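You operate a simulated robot arm through the tools that you are given. There is no shell and no other tool.

The job below is to be done with a simulated robot arm. You get a single attempt, and the scene is never put back.

TASK
Bin the stale nuts in the pink cup, then give it two scoops of apple sweets.
Fine: cup and scoop go back; shut the bin lid; spill no more than a pinch. Set down upright: tall pink cup, small white scoop.
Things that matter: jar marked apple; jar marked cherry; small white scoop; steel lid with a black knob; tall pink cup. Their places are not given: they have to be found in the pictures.

Only the result counts: the job must be done as asked and must still hold three seconds after the hand-in. Knocking over, shifting, dropping, spilling or breaking anything else fails it. A push-on lid holds only when it is set on centred and level and pressed home; a screw cap is set on level and turned clockwise until tight.

THE ROBOT
A 7-joint arm with a two-finger parallel gripper, fixed in place. Base frame: the origin is at the foot of the arm, x ahead of it, y to its left, z up; the work surface is at about z = 0.9. Readings come in m, rad, newtons and seconds.
Its first joint turns from -2.897 to 2.897 rad. Payload 4.4 kg.
The TCP is the grasp point between the finger pads, 0.023 m short of the fingertips. In the tool frame z runs along the fingers and y along their closing line. The gripper opens to 0.094 m. The fingers are 0.038 m wide and 0.01 m thick; the gripper's body (0.054 by 0.096 m) begins 0.039 m behind the TCP.
Orientation is that of the tool frame in the base frame, as a unit quaternion [w, x, y, z]. With the fingers straight down and closing along the base's y, the tool's x points along the base's -x, its y along +y and its z along -z.

THE INTERFACE
- The arm moves only by the tool apply_moves. Its argument "commands" is a list of rows, each an object of numbers (a shift or turn left out is 0, a gripper value left out holds the last): "grip": the opening in per cent of the stroke, from 0 (shut) to 100 (fully open); "tx", "ty", "tz": the shift along the base's x, y, z in units of 20 mm (1.0 is 20 mm); "wx", "wy", "wz": the turn, a rotation vector about the base's x, y, z in units of 8 degrees (1.0 is 8 degrees). In form: [{"grip": .., "tx": .., "ty": .., "tz": .., "wx": .., "wy": .., "wz": ..}, ...]. A call has 1 to 20 rows; each row shifts and turns the commanded pose from where the row before left it. A call with a number of a shift or a turn outside -1 to 1 is refused whole. A row lasts 0.2 s, in which the tool goes at most 0.05 m and 0.15 rad; a call with a longer step from one row to the next is refused whole, and so is a gripper value outside its range. Where a pose cannot be reached the arm comes as near as it can. A force on the tool above 40 N (or 10 N above the force at the start of the call, whichever is more), or a blocked arm, ends the call early, and 0.2 s more pass. Each finger travels about 0.072 m/s and halts on what it meets, pressing with about 35 N; the grip force reading is that of the motor and also rises with nothing between the fingers. The clock runs only during rows and for 0.2 s after the last one: add rows that do not move to give the fingers time. It gives the time, the measured TCP pose, the force on the tool (base axes), the opening and the grip force at its end, in the units of the frame above (readings bear some noise), with the torque about the TCP (base axes, N m) and any sound that the robot's microphone picked up.
- Cameras (640 x 400 px; columns grow to the right, rows downward): "scene" is fixed at [0.0508, -0.4992, 1.648]; the picture's right is [0.72, -0.69, 0.00], its down [-0.32, -0.33, -0.89] and it looks along [0.62, 0.64, -0.46] (base axes); focal length 314 px, centre (320, 200). "wrist" rides on the gripper at [0.086, 0.016, -0.074] in the tool frame; the picture's right is [-0.18, 0.98, 0.00], its down [-0.58, -0.11, -0.81] and it looks along [-0.79, -0.15, 0.59] (tool axes); focal length 243 px, centre (320, 200).
- get_image(camera): a new picture of that camera. No time passes.
- locate(camera, pixels): there is no depth. For up to 12 entries [column, row, z] of the newest picture of that camera ("zoom" is the newest enlarged one), the place [x, y] in the base frame at which the ray of that pixel passes the height z, good to about 0.002 m. No time passes.
- close_up(camera, box): a new picture of the part [left, top, right, bottom] of that camera's present view, enlarged. No time passes.
- finish_job(): hands the job in; it is judged then, once.

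Unless the task says otherwise, let go and move clear before handing in.

The tools are called after "Call:" as name(argument=value, ...) on one line, values as JSON. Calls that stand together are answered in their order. apply_moves: Moves the arm, as the interface text tells. Its arguments: {"type":"object","properties":{"commands":{"type":"array","items":{"type":"object","properties":{"grip":{"type":"number"},"tx":{"type":"number"},"ty":{"type":"number"},"tz":{"type":"number"},"wx":{"type":"number"},"wy":{"type":"number"},"wz":{"type":"number"}}}}},"required":["commands"]} The other tools are called the same way: get_image (camera) takes a picture; locate (camera, pixels) gives the place at which the rays of pixels pass given heights; close_up (camera, box) takes an enlarged picture of a part of a camera's view; finish_job () hands the job in.

At the start:

```text
clock: 0.0
position: [0.6258, 0.4468, 1.2569]
tcp_rot: [0.0, 0.0, 1.0, 0.0]
wrist_force: [-0.2, -0.5, 0.5]
torque: [0.0, 0.0, -0.03]
opening: 0.0941
gripper_force: 0.0
```

scene: 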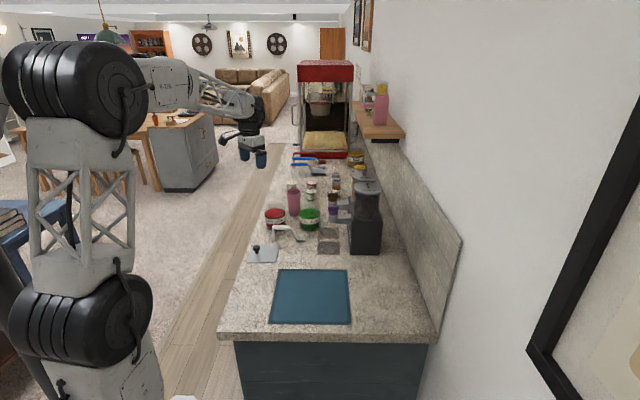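
wrist: 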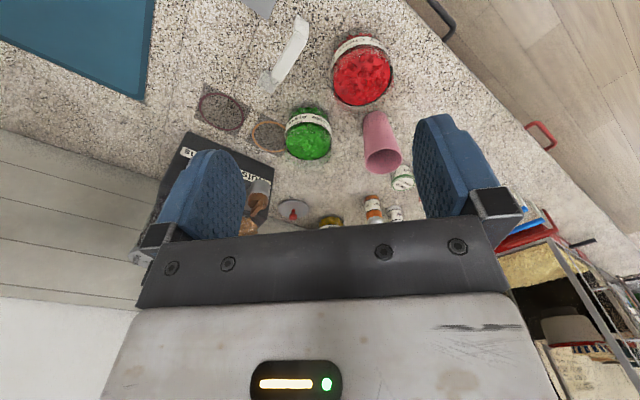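

The scene shows a red jar (275,217), a green jar (309,218), a pink cup (294,200), a white scoop (287,232) and a steel lid with a knob (262,252). I'll enlarge both views to find each item and the bin.

Call:
close_up(camera="scene", box=[220, 140, 400, 260])

Call:
close_up(camera="wrist", box=[160, 0, 480, 240])

Call:
close_up(camera="scene", box=[0, 100, 320, 400])

```text
3.33 times, centred on (310, 200) of scene
```

zoom: 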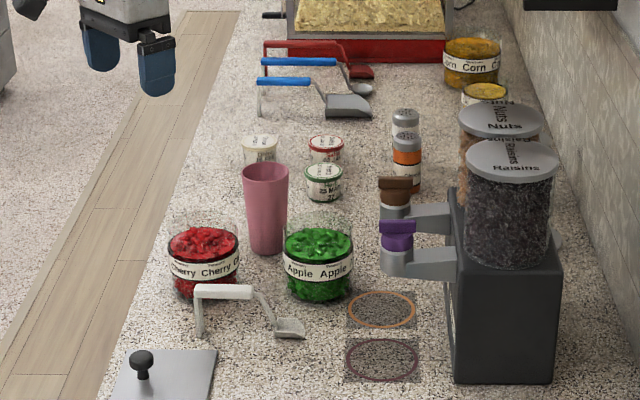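

```text
1.67 times, centred on (320, 120) of wrist
```

zoom: 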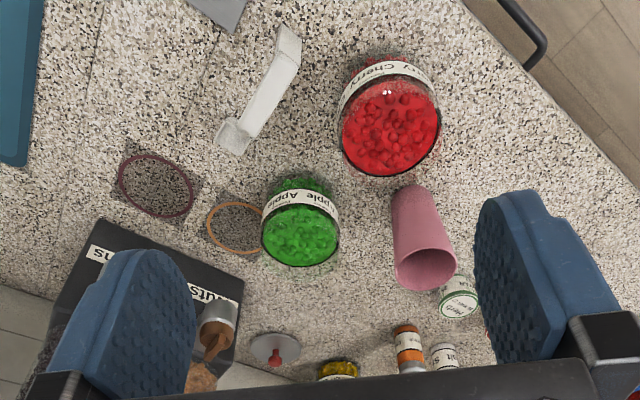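

```text
1.33 times, centred on (160, 250) of scene
```

zoom: 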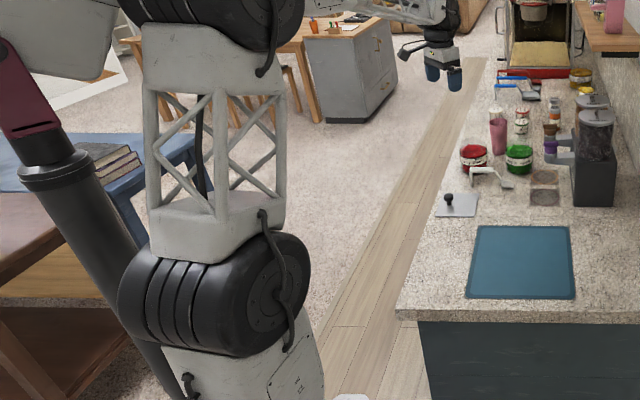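

The bin lid looks like a steel plate with a black knob set in the counter at about (262,252). I'll enlarge that area and locate the base points of the main items.

Call:
close_up(camera="scene", box=[230, 180, 350, 270])

Call:
locate(camera="scene", pixels=[[249, 262, 0.9], [276, 262, 0.9], [282, 244, 0.9], [258, 243, 0.9], [275, 228, 0.9], [309, 230, 0.9], [294, 215, 0.9], [294, 189, 1.04], [277, 240, 0.9], [302, 241, 0.9]])

Call:
locate(camera="wrist", pixels=[[302, 18, 0.95], [275, 82, 0.91], [362, 72, 1.0], [308, 135, 1.0], [381, 155, 1.05], [367, 115, 0.9]])

```text
4.44 times, centred on (290, 225) of scene
```

zoom: 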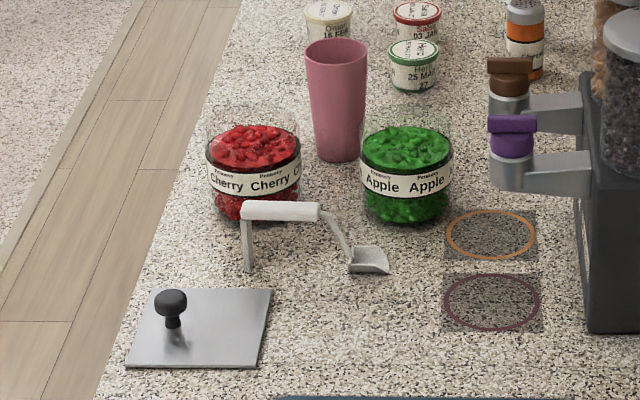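

```text
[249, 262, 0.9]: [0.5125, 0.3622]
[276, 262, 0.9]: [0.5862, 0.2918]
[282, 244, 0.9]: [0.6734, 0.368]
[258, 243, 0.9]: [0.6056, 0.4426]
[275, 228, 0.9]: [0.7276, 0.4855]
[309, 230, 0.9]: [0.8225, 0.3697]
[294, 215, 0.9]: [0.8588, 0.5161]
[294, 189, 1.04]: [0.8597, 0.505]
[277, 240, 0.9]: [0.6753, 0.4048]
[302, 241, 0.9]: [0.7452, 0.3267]
```

```text
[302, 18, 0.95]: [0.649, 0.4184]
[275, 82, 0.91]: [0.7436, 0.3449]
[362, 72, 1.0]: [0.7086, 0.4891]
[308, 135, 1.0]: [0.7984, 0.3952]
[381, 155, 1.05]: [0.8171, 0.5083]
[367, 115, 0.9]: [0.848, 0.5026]
```

Counter items line up diagonally in the base frame: lid near (0.59,0.37), cup near (0.86,0.51), apple jar near (0.83,0.38). I'll enlarge the scoop, cup and jars to read heights and shapes.

Call:
close_up(camera="scene", box=[265, 175, 325, 215])

Call:
close_up(camera="scene", box=[260, 205, 326, 246])

Call:
close_up(camera="scene", box=[240, 232, 300, 270])

Call:
close_up(camera="wrist", box=[240, 0, 440, 130])

Call:
close_up(camera="wrist", box=[240, 100, 440, 230])

```text
10.00 times, centred on (295, 195) of scene
```

zoom: 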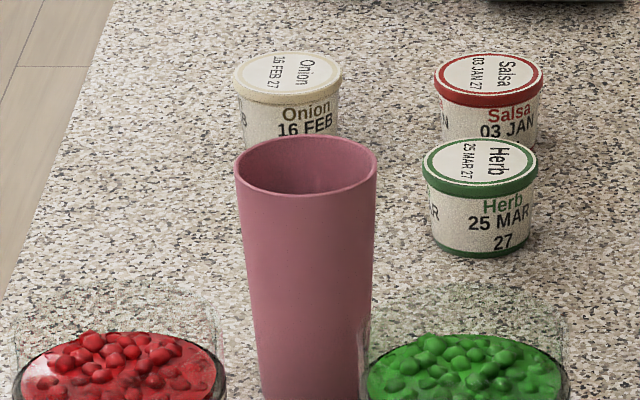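

```text
9.70 times, centred on (293, 226) of scene
```

zoom: 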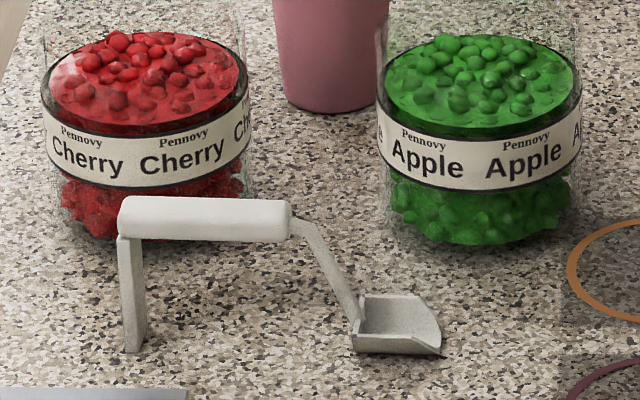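

```text
10.53 times, centred on (270, 251) of scene
```

zoom: 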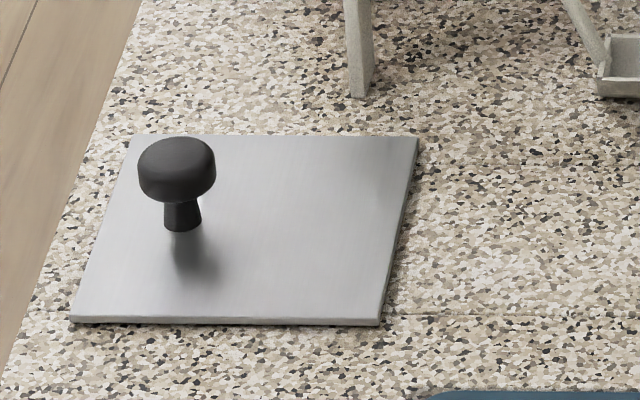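

```text
3.08 times, centred on (340, 65) of wrist
```

zoom: 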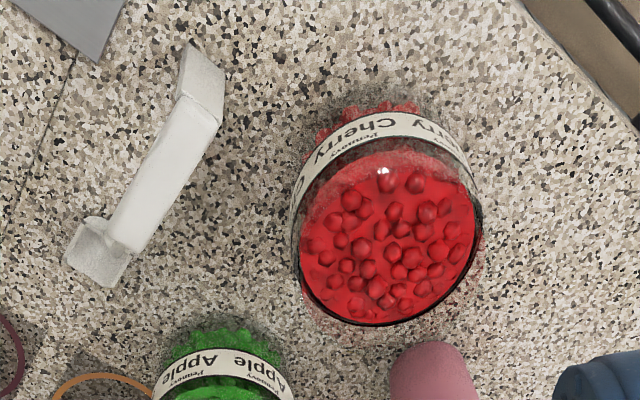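

```text
3.08 times, centred on (340, 165) of wrist
```

zoom: 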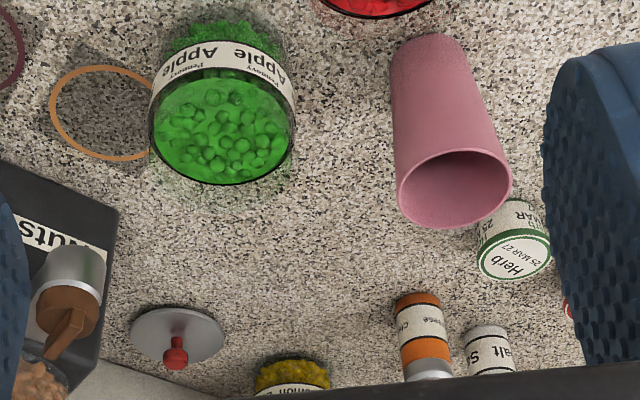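

Both jars are open-topped, with sweets level just above the labels. The scoop is a bridge (handle on top, a leg at one end, a blade at the other), and the lid's knob sits off-centre at zoom (180,170). I'll move the wrist camera back for a better look at the lid.

Call:
apply_moves(commands=[{"tx": -1, "ty": -0.3, "tz": -0.2}, {"tx": -1, "ty": -0.3, "tz": -0.2}, {"tx": -1, "ty": -0.3, "tz": -0.2}, {"tx": -1, "ty": -0.3, "tz": -0.2}, {"tx": -1, "ty": -0.3, "tz": -0.2}, {"tx": -1, "ty": -0.3, "tz": -0.2}, {"tx": -1, "ty": -0.3, "tz": -0.2}, {"tx": -1, "ty": -0.3, "tz": -0.2}, {"tx": -1}])

Call:
get_image(camera="wrist")

Call:
get_image(camera="scene")

```text
clock: 2.0
position: [0.447, 0.3979, 1.2244]
tcp_rot: [-0.001, 0.0, 1.0, 0.0]
wrist_force: [-0.4, -0.1, 0.3]
torque: [0.02, 0.02, -0.02]
opening: 0.0941
gripper_force: 0.1
```

```text
taken
```

wrist: 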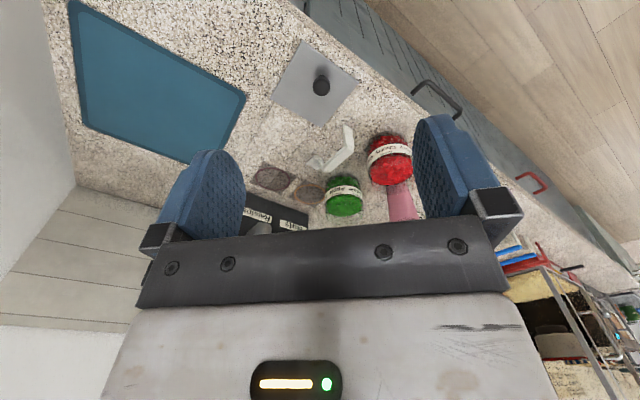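

```text
taken
```

scene: 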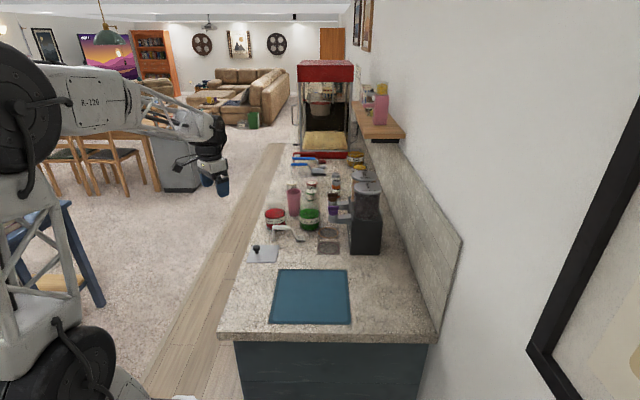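

The lid is now in the wrist view at (315,85). I'll enlarge it and locate its corners and knob, along with the jar and scoop.

Call:
close_up(camera="wrist", box=[255, 30, 375, 130])

Call:
locate(camera="wrist", pixels=[[302, 40, 0.905], [358, 83, 0.905], [317, 127, 0.905], [270, 96, 0.905], [321, 86, 0.94], [321, 80, 0.92]])

Call:
close_up(camera="wrist", box=[290, 110, 440, 230])

```text
4.00 times, centred on (315, 80) of wrist
```

zoom: 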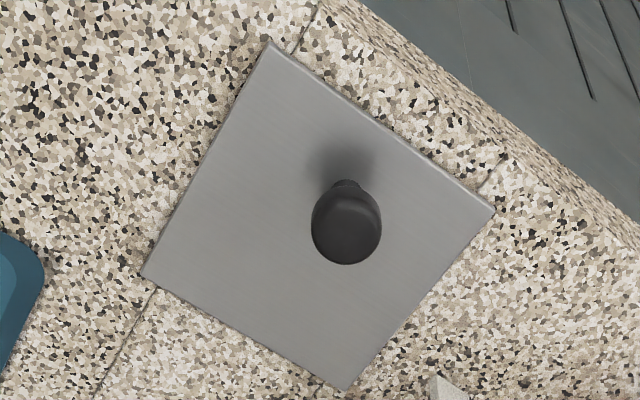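

```text
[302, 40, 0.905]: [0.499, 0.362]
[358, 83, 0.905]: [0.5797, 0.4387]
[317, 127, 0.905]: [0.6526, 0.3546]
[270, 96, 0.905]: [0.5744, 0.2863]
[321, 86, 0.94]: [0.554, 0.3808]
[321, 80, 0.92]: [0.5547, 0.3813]
```

```text
3.33 times, centred on (365, 170) of wrist
```

zoom: 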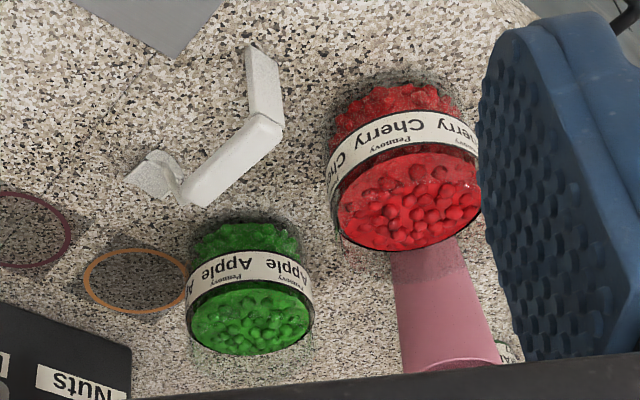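

My earlier scene pixels were rough, so I'll repeat the locate with the precise corner pixels from the enlargements: scene (246.3,262.2), (275.7,262.9), (279.3,245.0), (252,245).

Call:
locate(camera="scene", pixels=[[246.3, 262.2, 0.905], [275.7, 262.9, 0.905], [279.3, 245.0, 0.905], [252, 245, 0.905], [256.9, 254, 0.905], [256.5, 247.5, 0.94], [256.5, 247.5, 0.95], [273.8, 241.5, 0.9], [305.5, 242.2, 0.9], [273.3, 227.8, 0.98], [290.4, 228.3, 0.98]])

Call:
locate(camera="wrist", pixels=[[302.2, 40.7, 0.905], [358.7, 82.5, 0.905], [321.2, 127.5, 0.905], [270, 98.7, 0.905], [321.5, 75.5, 0.905], [321.5, 88.5, 0.945]])

```text
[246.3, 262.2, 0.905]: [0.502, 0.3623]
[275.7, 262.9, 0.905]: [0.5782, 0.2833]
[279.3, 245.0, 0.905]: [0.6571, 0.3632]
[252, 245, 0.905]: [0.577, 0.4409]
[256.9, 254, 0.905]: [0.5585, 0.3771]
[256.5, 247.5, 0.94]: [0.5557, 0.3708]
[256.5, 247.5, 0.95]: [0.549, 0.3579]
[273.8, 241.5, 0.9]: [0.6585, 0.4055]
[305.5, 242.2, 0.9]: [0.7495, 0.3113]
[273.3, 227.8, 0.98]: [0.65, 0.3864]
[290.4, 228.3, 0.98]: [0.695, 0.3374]
```

```text
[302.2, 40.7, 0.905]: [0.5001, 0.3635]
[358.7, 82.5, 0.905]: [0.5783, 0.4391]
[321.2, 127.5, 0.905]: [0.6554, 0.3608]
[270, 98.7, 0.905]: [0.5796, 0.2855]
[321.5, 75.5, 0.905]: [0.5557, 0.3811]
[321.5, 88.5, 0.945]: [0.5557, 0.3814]
```

Scene and wrist agree: the lid is a 0.109 m square centred at (0.5785,0.362), with the knob at (0.556,0.381), z about 0.93, offset toward the room-side edge. I'll check the lid's edges for a hinge and locate the mat.

Call:
close_up(camera="scene", box=[244, 238, 284, 266])

Call:
close_up(camera="wrist", box=[265, 80, 325, 130])

Call:
locate(camera="scene", pixels=[[277, 270, 0.9], [348, 270, 0.9], [351, 323, 0.9], [271, 322, 0.9], [220, 335, 0.9], [435, 335, 0.9]])

```text
14.29 times, centred on (264, 252) of scene
```

zoom: 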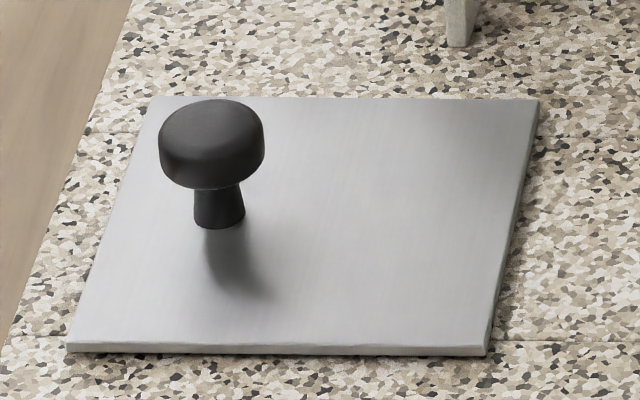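

```text
8.00 times, centred on (295, 105) of wrist
```

zoom: 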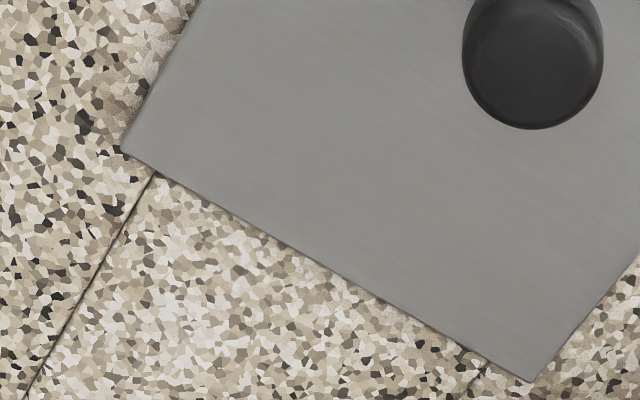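

```text
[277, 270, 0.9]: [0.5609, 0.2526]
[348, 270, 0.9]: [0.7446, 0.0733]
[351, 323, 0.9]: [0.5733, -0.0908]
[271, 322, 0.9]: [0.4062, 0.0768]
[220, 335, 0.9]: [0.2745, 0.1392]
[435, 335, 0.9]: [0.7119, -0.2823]
```

No hinge shows on the lid's edges. The seams in the counter around it mark the hole underneath. I'll go above the knob at (0.556,0.381), turning 45° so the fingers close across the lid.

Call:
apply_moves(commands=[{"tx": 0.55, "ty": -0.089, "tz": -0.97, "wz": 0.5625}, {"tx": 0.55, "ty": -0.089, "tz": -0.97, "wz": 0.5625}, {"tx": 0.55, "ty": -0.089, "tz": -0.97, "wz": 0.5625}, {"tx": 0.55, "ty": -0.089, "tz": -0.97, "wz": 0.5625}, {"tx": 0.55, "ty": -0.089, "tz": -0.97, "wz": 0.5625}, {"tx": 0.55, "ty": -0.089, "tz": -0.97, "wz": 0.5625}, {"tx": 0.55, "ty": -0.089, "tz": -0.97, "wz": 0.5625}, {"tx": 0.55, "ty": -0.089, "tz": -0.97, "wz": 0.5625}, {"tx": 0.55, "ty": -0.089, "tz": -0.97, "wz": 0.5625}, {"tx": 0.55, "ty": -0.089, "tz": -0.97, "wz": 0.5625}, {}])

Call:
get_image(camera="wrist")

Call:
close_up(camera="scene", box=[220, 170, 340, 270])

```text
clock: 4.4
position: [0.5566, 0.3806, 1.0311]
tcp_rot: [0.0, -0.383, 0.924, 0.0]
wrist_force: [0.5, -0.5, -0.2]
torque: [0.02, -0.02, 0.0]
opening: 0.094
gripper_force: 0.0
```

```text
taken
```

wrist: 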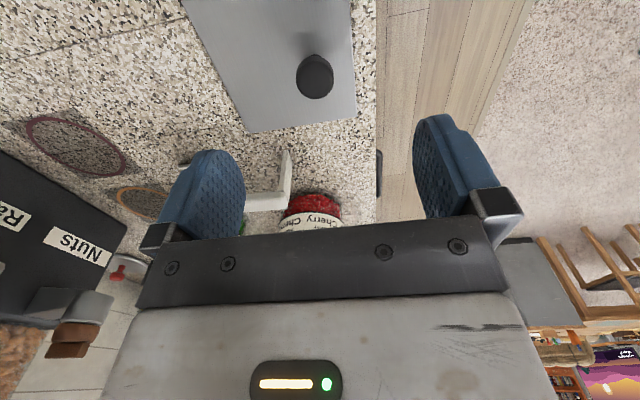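

```text
4.00 times, centred on (280, 220) of scene
```

zoom: 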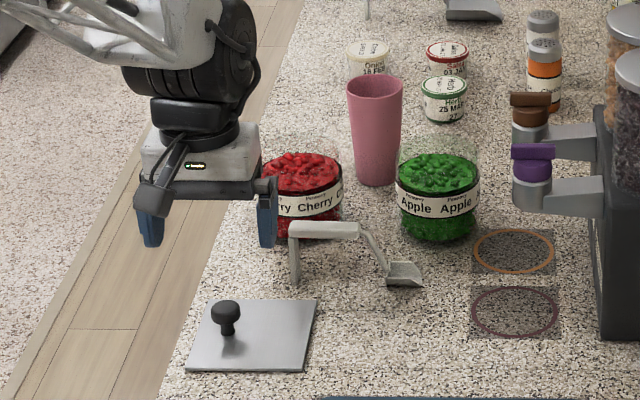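

The tool is at (0.5566,0.3806,1.031), above the knob seen at wrist (315,76), and clear of the scoop. Next I'll descend to about z=0.937 with the fingers open.

Call:
apply_moves(commands=[{"tz": -0.9}, {"tz": -0.9}, {"tz": -0.9}, {"tz": -0.9}, {"tz": -0.6}, {"tz": -0.4}, {}])

Call:
get_image(camera="wrist")

Call:
close_up(camera="scene", box=[230, 210, 310, 270])

```text
clock: 6.0
position: [0.5559, 0.3816, 0.9398]
tcp_rot: [-0.001, -0.382, 0.924, 0.0]
wrist_force: [0.4, -0.2, 0.2]
torque: [0.01, 0.0, 0.03]
opening: 0.0941
gripper_force: 0.2
```

```text
taken
```

wrist: 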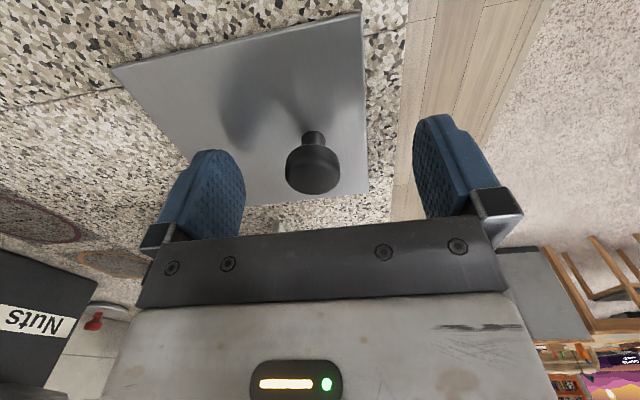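

```text
6.67 times, centred on (270, 240) of scene
```

zoom: 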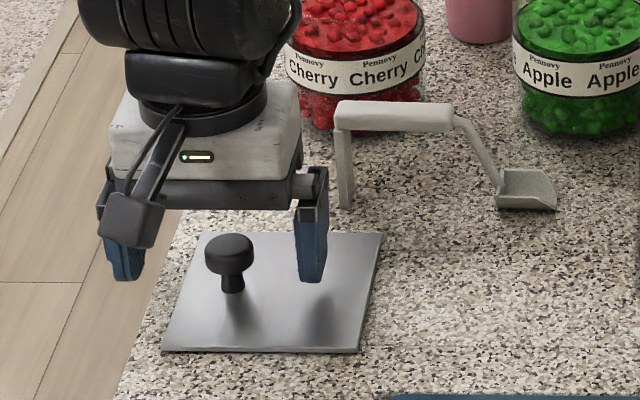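

The knob cap at wrist (313,165) lies between the fingers, close to the TCP's projection at (320,182). I'll lower 3 mm and close on it.

Call:
apply_moves(commands=[{"tz": -0.15}, {"grip": 0}, {}, {}, {}, {}])

Call:
get_image(camera="wrist")

```text
clock: 7.0
position: [0.5584, 0.3784, 0.9358]
tcp_rot: [-0.001, -0.383, 0.924, -0.001]
wrist_force: [30.9, -23.3, -5.7]
torque: [-0.16, 0.0, -0.03]
opening: 0.0288
gripper_force: 34.8
stopped in row 4: the force on the tool passed its limit at 49 N (the readings are from after the stop); the commanded pose is now the measured one
```

```text
taken
```

wrist: 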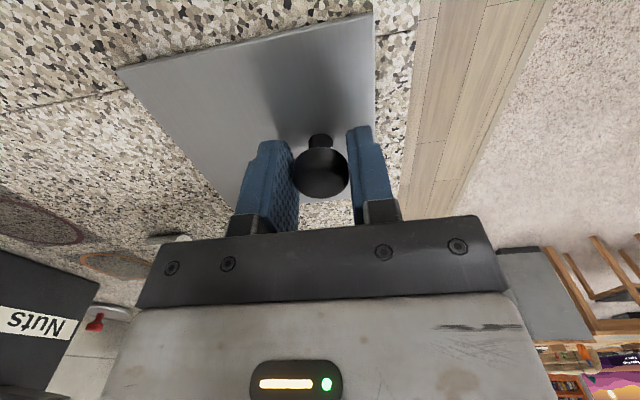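

The fingers hold the knob (opening 0.0288), with a 39 N side load because the knob sat about 3 mm off my centre. I'll wait one row to see whether the load settles now that the command has been reset.

Call:
apply_moves(commands=[{}, {}])

```text
clock: 7.4
position: [0.5579, 0.3789, 0.9362]
tcp_rot: [0.0, -0.383, 0.924, -0.001]
wrist_force: [19.0, -12.9, -3.4]
torque: [-0.08, 0.03, 0.08]
opening: 0.0288
gripper_force: 45.0
stopped in row 2: the force on the tool passed its limit at 51 N (the readings are from after the stop); the commanded pose is now the measured one
```

Still about 23 N pushing the tool toward +x/−y, so I'll ease 2 mm that way to take the side load off.

Call:
apply_moves(commands=[{"tx": 0.08, "ty": -0.07}, {}])

```text
clock: 8.0
position: [0.5603, 0.3766, 0.9364]
tcp_rot: [0.0, -0.383, 0.924, -0.001]
wrist_force: [14.8, 15.1, -13.2]
torque: [0.05, 0.0, 0.08]
opening: 0.0284
gripper_force: 45.3
```

The side load is gone, but there's now about 21 N along (+x,+y) and a slight downward pull. I'll ease 1 mm in (+x,+y) and 0.5 mm down.

Call:
apply_moves(commands=[{"tx": 0.04, "ty": 0.04, "tz": -0.02}, {}])

```text
clock: 8.6
position: [0.5598, 0.3788, 0.937]
tcp_rot: [0.0, -0.382, 0.924, -0.001]
wrist_force: [-16.3, -16.4, 15.4]
torque: [-0.21, 0.24, -0.01]
opening: 0.0287
gripper_force: 45.6
```

The load flipped sign, so the hold is stiff and centred to under a millimetre. I'll halve the correction and lift 2 mm to feel whether the lid is loose or hinged.

Call:
apply_moves(commands=[{"tx": -0.02, "ty": -0.02, "tz": 0.0}, {"tz": 0.1}, {}])

Call:
close_up(camera="scene", box=[240, 220, 300, 270])

```text
clock: 9.4
position: [0.559, 0.3776, 0.9358]
tcp_rot: [0.0, -0.382, 0.924, -0.001]
wrist_force: [6.6, 6.5, -29.8]
torque: [0.45, -0.39, -0.02]
opening: 0.0289
gripper_force: 44.8
```

```text
8.00 times, centred on (270, 245) of scene
```

zoom: 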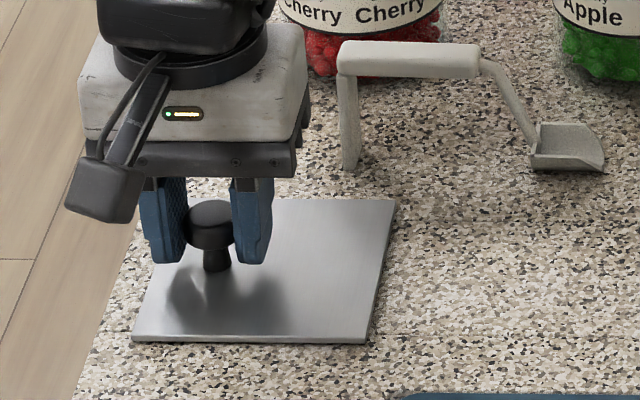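

The 2 mm lift met −30 N with no visible lid motion: its corners still sit at scene (246.5,262.5) and (279.4,245). It isn't simply loose, so it may slide. I'll undo the lift and push gently toward the wall (+x,−y), since the knob is offset on the opposite side.

Call:
apply_moves(commands=[{"tz": -0.1}, {"tx": 0.04, "ty": -0.04}, {"tx": 0.04, "ty": -0.04}, {}])

Call:
close_up(camera="scene", box=[240, 220, 300, 270])

```text
clock: 10.4
position: [0.5617, 0.3759, 0.9359]
tcp_rot: [0.0, -0.381, 0.924, 0.0]
wrist_force: [-8.0, -7.3, 0.6]
torque: [0.13, -0.15, -0.02]
opening: 0.0288
gripper_force: 44.7
```

```text
8.00 times, centred on (270, 245) of scene
```

zoom: 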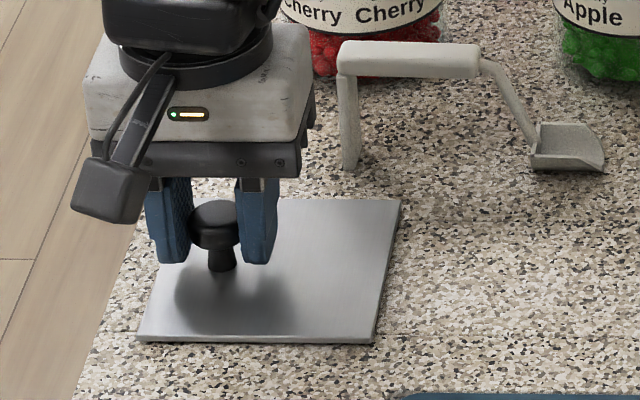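

The lid slid about 2.5 mm toward the wall (its left corner went from zoom 132 to 137) with almost no force, so it is a sliding lid. I'll keep sliding it along (+x,−y) while watching the force.

Call:
apply_moves(commands=[{"tx": -0.014, "ty": -0.014}, {"tx": 0.2, "ty": -0.2}, {"tx": 0.35, "ty": -0.35}, {"tx": 0.35, "ty": -0.35}, {"tx": 0.35, "ty": -0.35}, {}])

Call:
close_up(camera="scene", box=[240, 215, 340, 275])

```text
clock: 11.8
position: [0.587, 0.3497, 0.9357]
tcp_rot: [0.002, -0.382, 0.924, -0.001]
wrist_force: [10.3, 10.2, 5.6]
torque: [0.1, -0.11, 0.11]
opening: 0.0287
gripper_force: 45.2
```

```text
6.40 times, centred on (290, 245) of scene
```

zoom: 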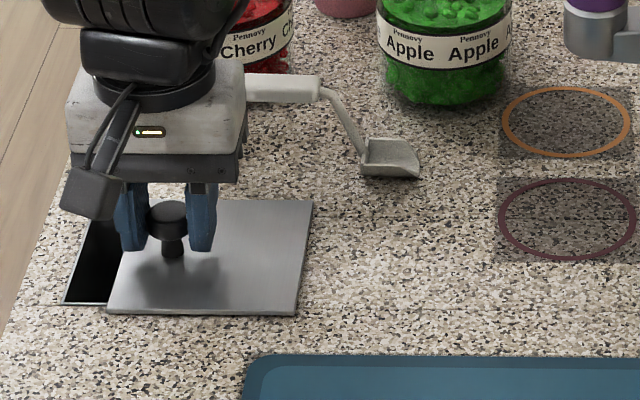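

The dark chute is showing at zoom (95,265). Nothing lies in the lid's path, with the mat and the ring marks both clear. I'll keep sliding about 65 mm more.

Call:
apply_moves(commands=[{"tx": 0.365, "ty": -0.335}, {"tx": 0.35, "ty": -0.35}, {"tx": 0.35, "ty": -0.35}, {"tx": 0.35, "ty": -0.35}, {"tx": 0.35, "ty": -0.35}, {"tx": 0.25, "ty": -0.25}, {"tx": 0.2, "ty": -0.2}, {}])

Call:
close_up(camera="scene", box=[240, 215, 340, 275])

```text
clock: 13.6
position: [0.6305, 0.3076, 0.9354]
tcp_rot: [0.0, -0.383, 0.924, -0.001]
wrist_force: [-14.9, 2.5, 6.3]
torque: [-0.15, 0.2, 0.01]
opening: 0.0288
gripper_force: 44.5
stopped in row 8: the force on the tool passed its limit at 41 N (the readings are from after the stop); the commanded pose is now the measured one
```

```text
6.40 times, centred on (290, 245) of scene
```

zoom: 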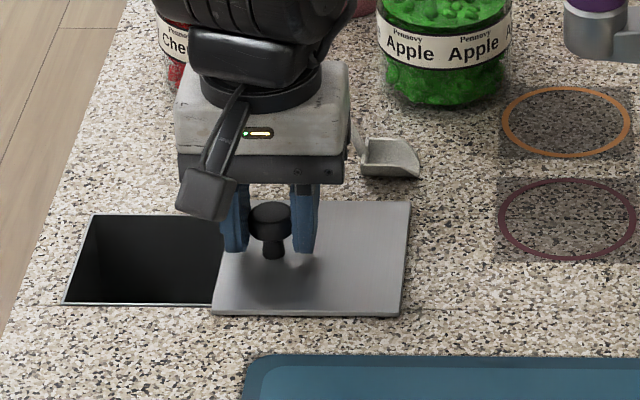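

The lid hit its stop after about 0.10 m of travel, and the chute is fully open at zoom (145,260). I'll release the knob and rise clear.

Call:
apply_moves(commands=[{"grip": 80}, {}, {}, {}, {"tz": 0.5}, {"tz": 1}, {"tz": 1}, {"tz": 1}, {"tz": 1}, {"tz": 1}, {"tz": 1}, {"tz": 1}, {}])

Call:
get_image(camera="wrist")

Call:
close_up(camera="scene", box=[235, 170, 345, 275])

```text
clock: 16.4
position: [0.6319, 0.3074, 1.0836]
tcp_rot: [0.001, -0.383, 0.924, 0.0]
wrist_force: [0.4, 0.4, 0.5]
torque: [-0.02, 0.0, 0.01]
opening: 0.0753
gripper_force: 0.1
```

```text
taken
```

wrist: 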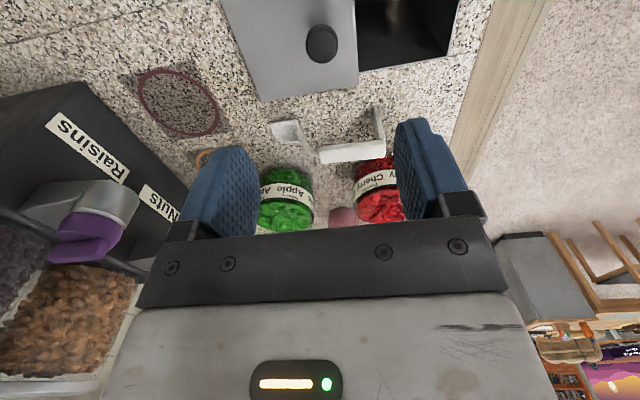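

```text
3.81 times, centred on (290, 222) of scene
```

zoom: 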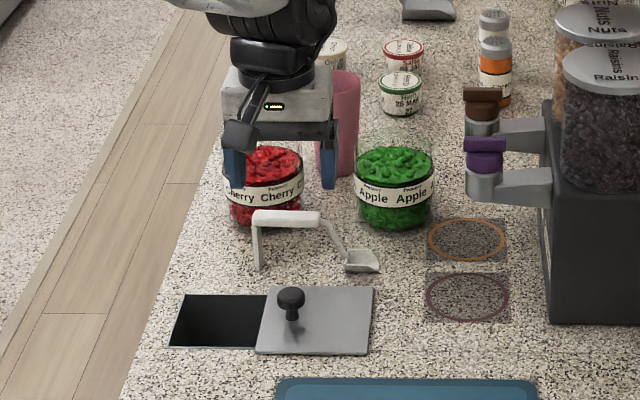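

The lid rests in its open position and the gripper is clear. I'll locate the cup's base and rim and the jar points, using the scene pixels from the earlier enlargements.

Call:
locate(camera="scene", pixels=[[294.8, 217.0, 0.9], [289.4, 215.7, 0.9], [300.2, 215.2, 0.9], [293.6, 191.8, 1.02], [293.6, 191.8, 1.04], [293.6, 191.8, 1.06], [286.5, 191.8, 1.04], [300.8, 191.8, 1.04]])

Call:
close_up(camera="scene", box=[290, 190, 326, 236])

Call:
close_up(camera="wrist", box=[240, 90, 420, 240])

```text
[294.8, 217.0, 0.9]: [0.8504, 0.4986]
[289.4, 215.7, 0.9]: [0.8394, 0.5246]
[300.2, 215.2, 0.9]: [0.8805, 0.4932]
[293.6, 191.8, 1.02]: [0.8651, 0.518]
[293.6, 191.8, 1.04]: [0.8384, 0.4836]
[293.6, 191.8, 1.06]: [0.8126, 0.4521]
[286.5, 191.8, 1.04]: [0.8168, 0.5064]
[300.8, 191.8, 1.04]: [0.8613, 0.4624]
```

```text
8.70 times, centred on (308, 213) of scene
```

zoom: 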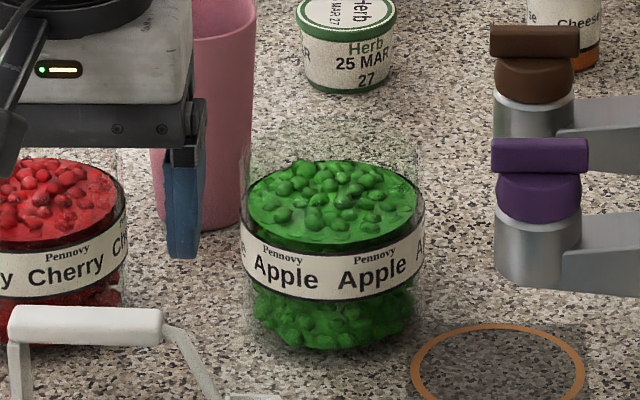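

```text
2.67 times, centred on (330, 165) of wrist
```

zoom: 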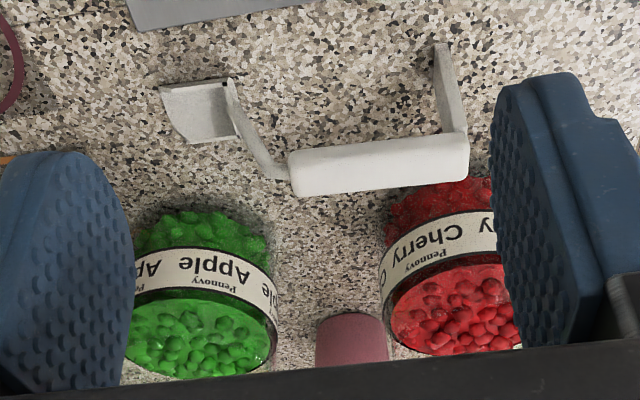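

The cup centre works out to about (0.864,0.518), with its rim near z=1.02 and rim diameter about 0.066. I need a pitched side grasp over the jars with the wrist camera on top, so I'll rise and turn the tool −180° to see whether that's reachable.

Call:
apply_moves(commands=[{"tz": 1, "tx": -0.5}, {"tz": 1, "tx": -0.5}, {"tz": 1, "tx": -0.5}, {"tz": 1, "tx": -0.5}, {"tz": 1, "wz": -1}, {"tz": 1, "wz": -1}, {"wz": -1}, {"wz": -1}, {"wz": -1}, {"wz": -1}, {"wz": -1}, {"wz": -1}, {"wz": -1}, {"wz": -1}, {"wz": -1}, {"wz": -1}, {}])

Call:
get_image(camera="wrist")

```text
clock: 20.0
position: [0.5902, 0.3074, 1.2055]
tcp_rot: [-0.001, 0.432, 0.902, -0.001]
wrist_force: [-0.7, -0.4, 0.2]
torque: [0.0, 0.03, -0.03]
opening: 0.0752
gripper_force: 0.0
```

```text
taken
```

wrist: 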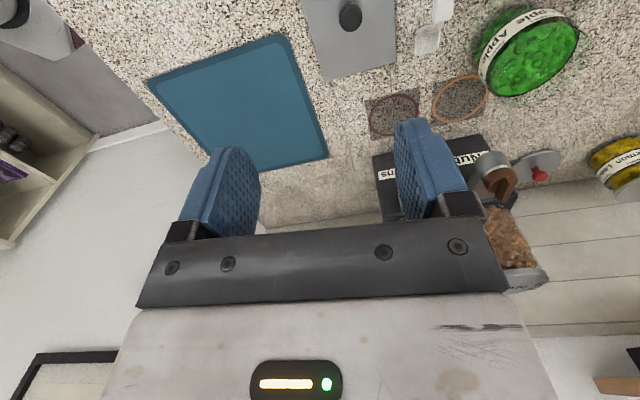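

Yaw has reached −51° without trouble. I'll carry on to −135° so the camera faces away from the robot.

Call:
apply_moves(commands=[{"wz": -1}, {"wz": -1}, {"wz": -1}, {"wz": -1}, {"wz": -1}, {"wz": -1}, {"wz": -1}, {"wz": -1}, {"wz": -1}, {"wz": -1}, {"wz": -0.5}, {}])

Call:
get_image(camera="wrist")

Call:
get_image(camera="scene")

```text
clock: 22.6
position: [0.5907, 0.3068, 1.2065]
tcp_rot: [0.0, 0.924, 0.382, 0.0]
wrist_force: [-0.1, 0.4, -0.5]
torque: [-0.01, 0.0, -0.01]
opening: 0.0752
gripper_force: 0.0
```

```text
taken
```

wrist: 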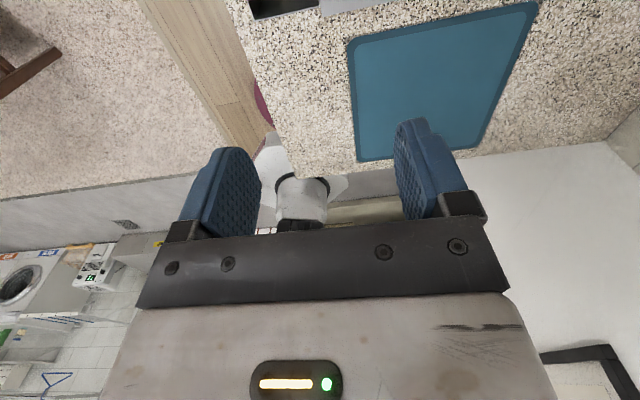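

```text
taken
```

scene: 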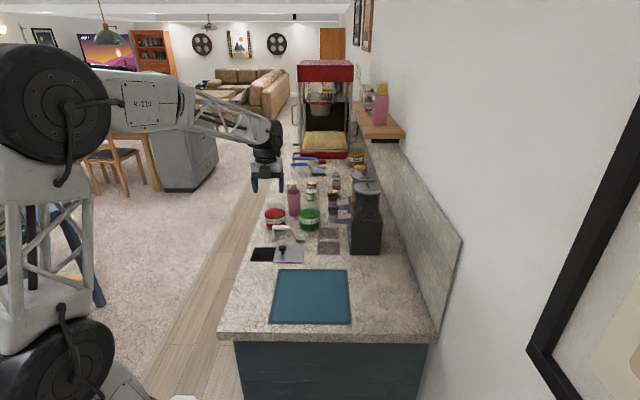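

The turn to −135° worked, so the camera is on the far side. Now I'll pitch the tool 45° outward (camera up) and move toward the cup, keeping high.

Call:
apply_moves(commands=[{"wx": 0.663, "wy": -0.663}, {"wx": 0.663, "wy": -0.663}, {"wx": 0.663, "wy": -0.663, "tx": 0.83, "ty": 0.57}, {"wx": 0.663, "wy": -0.663, "tx": 0.83, "ty": 0.57}, {"wx": 0.663, "wy": -0.663, "tx": 0.83, "ty": 0.57}, {"wx": 0.663, "wy": -0.663, "tx": 0.83, "ty": 0.57}, {"tx": 0.83, "ty": 0.57}, {"tx": 0.83, "ty": 0.57}, {"tx": 0.83, "ty": 0.57}, {"tx": 0.83, "ty": 0.57}, {"tx": 0.83, "ty": 0.57}, {"tx": 0.83, "ty": 0.57}, {"tx": 0.83, "ty": 0.57}, {"tx": 0.83, "ty": 0.57}, {}])

Call:
get_image(camera="wrist")

Call:
get_image(camera="scene")

```text
clock: 25.8
position: [0.788, 0.4447, 1.2044]
tcp_rot: [-0.146, 0.854, 0.353, 0.353]
wrist_force: [-0.5, 0.4, -0.7]
torque: [0.01, 0.0, -0.01]
opening: 0.0753
gripper_force: 0.2
```

```text
taken
```

wrist: 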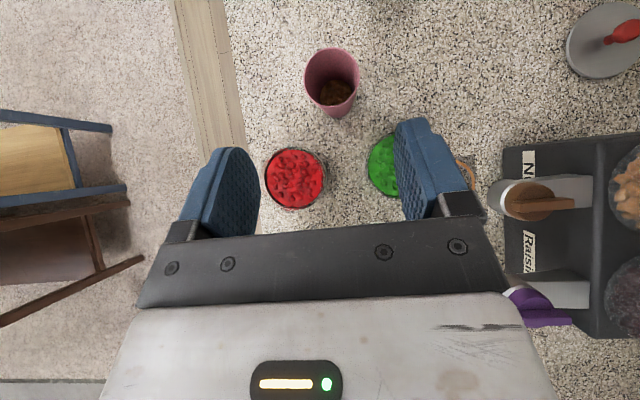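

```text
taken
```

scene: 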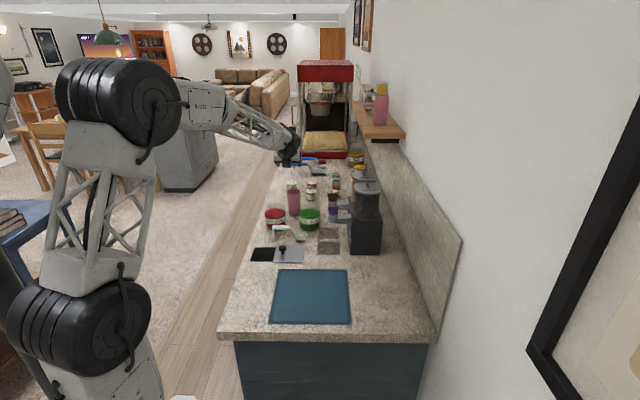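

The wrist camera now looks straight down: cup rim at (332,75) with a few nuts at the bottom, cherry jar at (295,178), apple jar at (385,165). I'll enlarge these for accurate positions.

Call:
close_up(camera="wrist", box=[280, 30, 380, 130])

Call:
close_up(camera="wrist", box=[250, 120, 430, 230])

Call:
locate(camera="wrist", pixels=[[332, 75, 1.02], [305, 75, 1.02], [359, 75, 1.02], [295, 178, 0.967], [295, 178, 1.0]])

```text
4.00 times, centred on (330, 80) of wrist
```

zoom: 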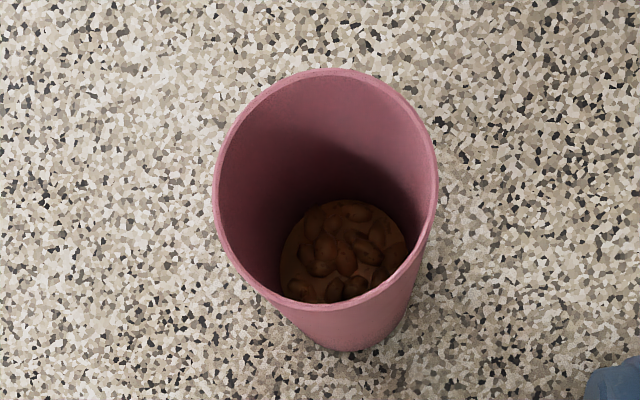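

```text
3.56 times, centred on (340, 175) of wrist
```

zoom: 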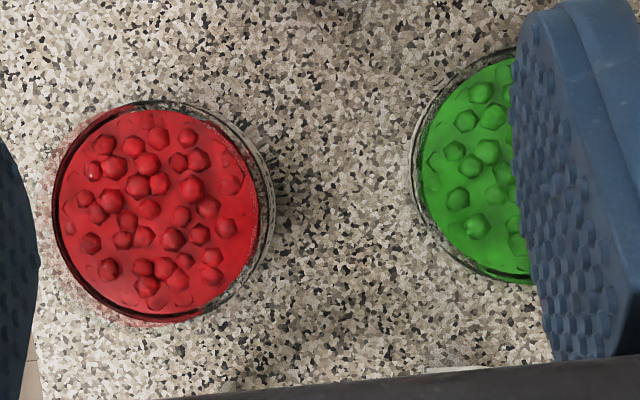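

```text
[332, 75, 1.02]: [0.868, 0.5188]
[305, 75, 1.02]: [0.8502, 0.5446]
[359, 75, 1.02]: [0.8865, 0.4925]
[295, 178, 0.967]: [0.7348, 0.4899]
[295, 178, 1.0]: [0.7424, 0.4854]
```

The cup rim centre is at (0.866,0.518), z≈1.02, agreeing in both views. The jar tops look to be about z≈1.0. I'll open fully and go to a pre-grasp point on the 45° line above the jars.

Call:
apply_moves(commands=[{"grip": 100, "tx": 0.07, "ty": 0.04, "tz": -0.9}, {"tx": 0.07, "ty": 0.04, "tz": -0.9}, {"tx": 0.07, "ty": 0.04, "tz": -0.9}, {"tx": 0.07, "ty": 0.04, "tz": -0.9}, {"tx": 0.07, "ty": 0.04, "tz": -0.9}, {"tx": 0.07, "ty": 0.04, "tz": -0.9}, {}])

Call:
get_image(camera="wrist")

Call:
close_up(camera="scene", box=[230, 130, 370, 240])

```text
clock: 27.4
position: [0.7973, 0.4487, 1.096]
tcp_rot: [-0.146, 0.854, 0.352, 0.353]
wrist_force: [0.1, 0.8, 0.6]
torque: [0.02, 0.03, 0.0]
opening: 0.0939
gripper_force: 0.1
```

```text
taken
```

wrist: 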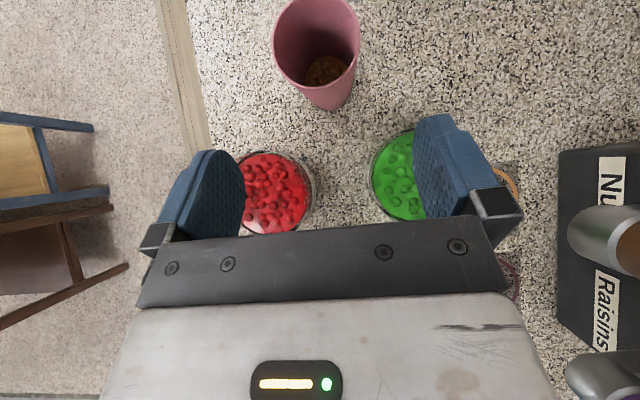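

```text
3.64 times, centred on (300, 185) of scene
```

zoom: 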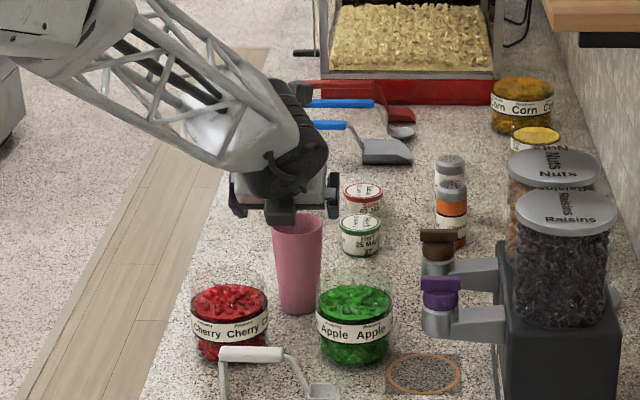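

The cup is centred laterally with the gripper (b≈0.246 for both), and the fingers are above the jar tops. I'll advance 0.09 m along the 45° line and look again.

Call:
apply_moves(commands=[{"tx": 0.5, "ty": 0.5, "tz": -0.707}, {"tx": 0.5, "ty": 0.5, "tz": -0.707}, {"tx": 0.5, "ty": 0.5, "tz": -0.707}, {"tx": 0.5, "ty": 0.5, "tz": -0.707}, {"tx": 0.25, "ty": 0.25, "tz": -0.353}, {}])

Call:
get_image(camera="wrist")

Call:
close_up(camera="scene", box=[255, 165, 335, 235])

```text
clock: 28.8
position: [0.8431, 0.4945, 1.0341]
tcp_rot: [-0.147, 0.854, 0.353, 0.353]
wrist_force: [0.9, 0.2, 0.0]
torque: [0.0, 0.01, -0.03]
opening: 0.0944
gripper_force: 0.1
```

```text
taken
```

wrist: 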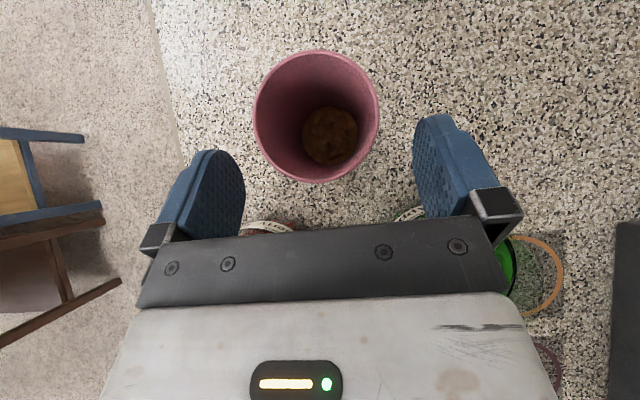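

```text
5.71 times, centred on (295, 200) of scene
```

zoom: 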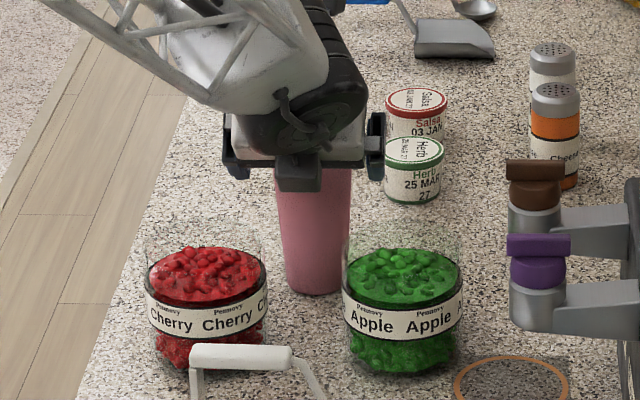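

Approach is good, with the cup rim at wrist (316,116). A dark block hangs under the gripper at scene zoom (298,175), so I'll check its clearance to the jars before going further.

Call:
close_up(camera="scene", box=[275, 175, 320, 210])

Call:
close_up(camera="wrist", box=[230, 30, 430, 230])

```text
11.43 times, centred on (298, 192) of scene
```

zoom: 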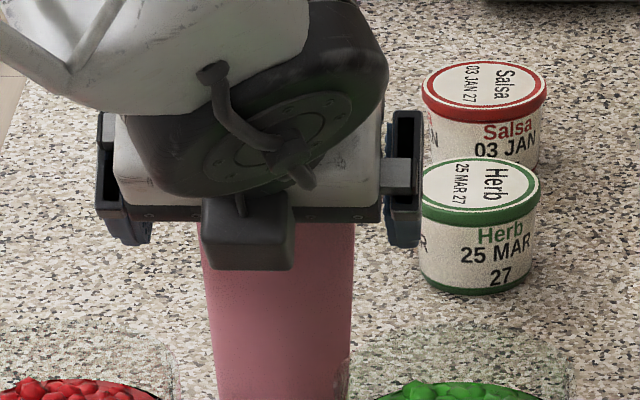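

```text
2.00 times, centred on (330, 130) of wrist
```

zoom: 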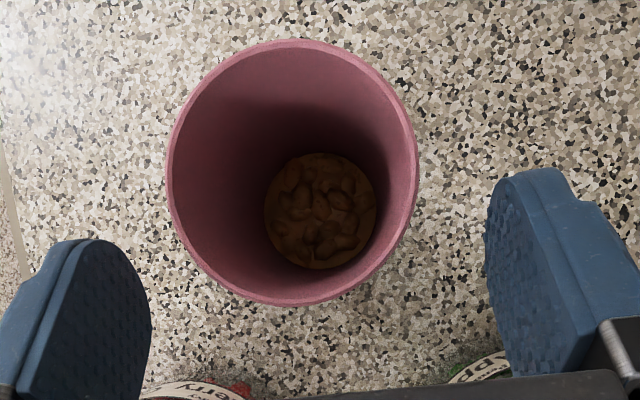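

That block sits between the two jars laterally (b about 0.233–0.267 in the 0.2225–0.2775 gap), so it's clear. The cup is centred to under a millimetre. I'll advance the last 0.04 m.

Call:
apply_moves(commands=[{"tx": 0.325, "ty": 0.325, "tz": -0.5}, {"tx": 0.325, "ty": 0.325, "tz": -0.5}, {"tx": 0.325, "ty": 0.325, "tz": -0.5}, {}])

Call:
get_image(camera="wrist")

Call:
close_up(camera="scene", box=[255, 175, 335, 235])

```text
clock: 29.8
position: [0.8631, 0.5141, 1.0037]
tcp_rot: [-0.147, 0.854, 0.353, 0.353]
wrist_force: [0.2, 0.0, 0.8]
torque: [0.04, -0.02, -0.01]
opening: 0.094
gripper_force: 0.0
```

```text
taken
```

wrist: 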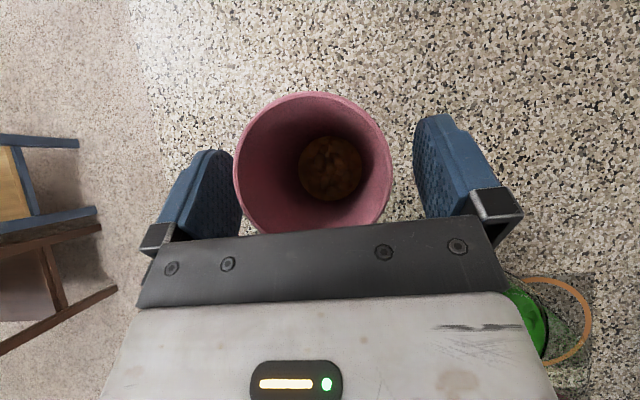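

```text
6.67 times, centred on (295, 205) of scene
```

zoom: 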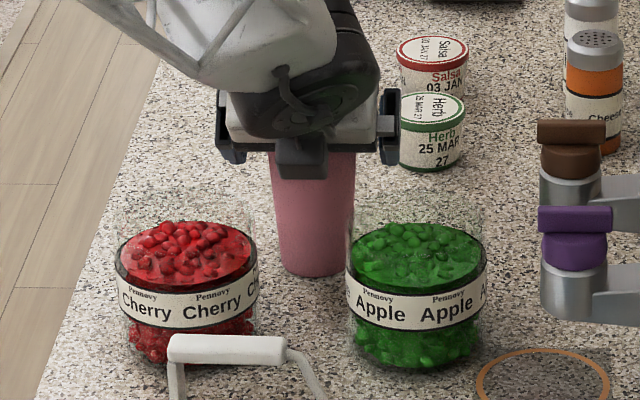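

No contact force, and the cup is centred between the fingers (rim spans wrist columns 234–391). I'll close on it.

Call:
apply_moves(commands=[{"grip": 30}, {}, {}, {}, {}])

Call:
get_image(camera="wrist")

```text
clock: 31.0
position: [0.8615, 0.5134, 1.0053]
tcp_rot: [-0.146, 0.854, 0.353, 0.354]
wrist_force: [0.6, -0.1, 0.3]
torque: [0.02, 0.01, -0.04]
opening: 0.0656
gripper_force: 35.0
```

```text
taken
```

wrist: 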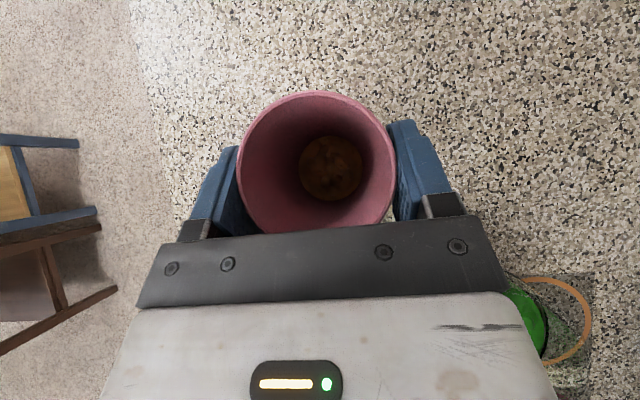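

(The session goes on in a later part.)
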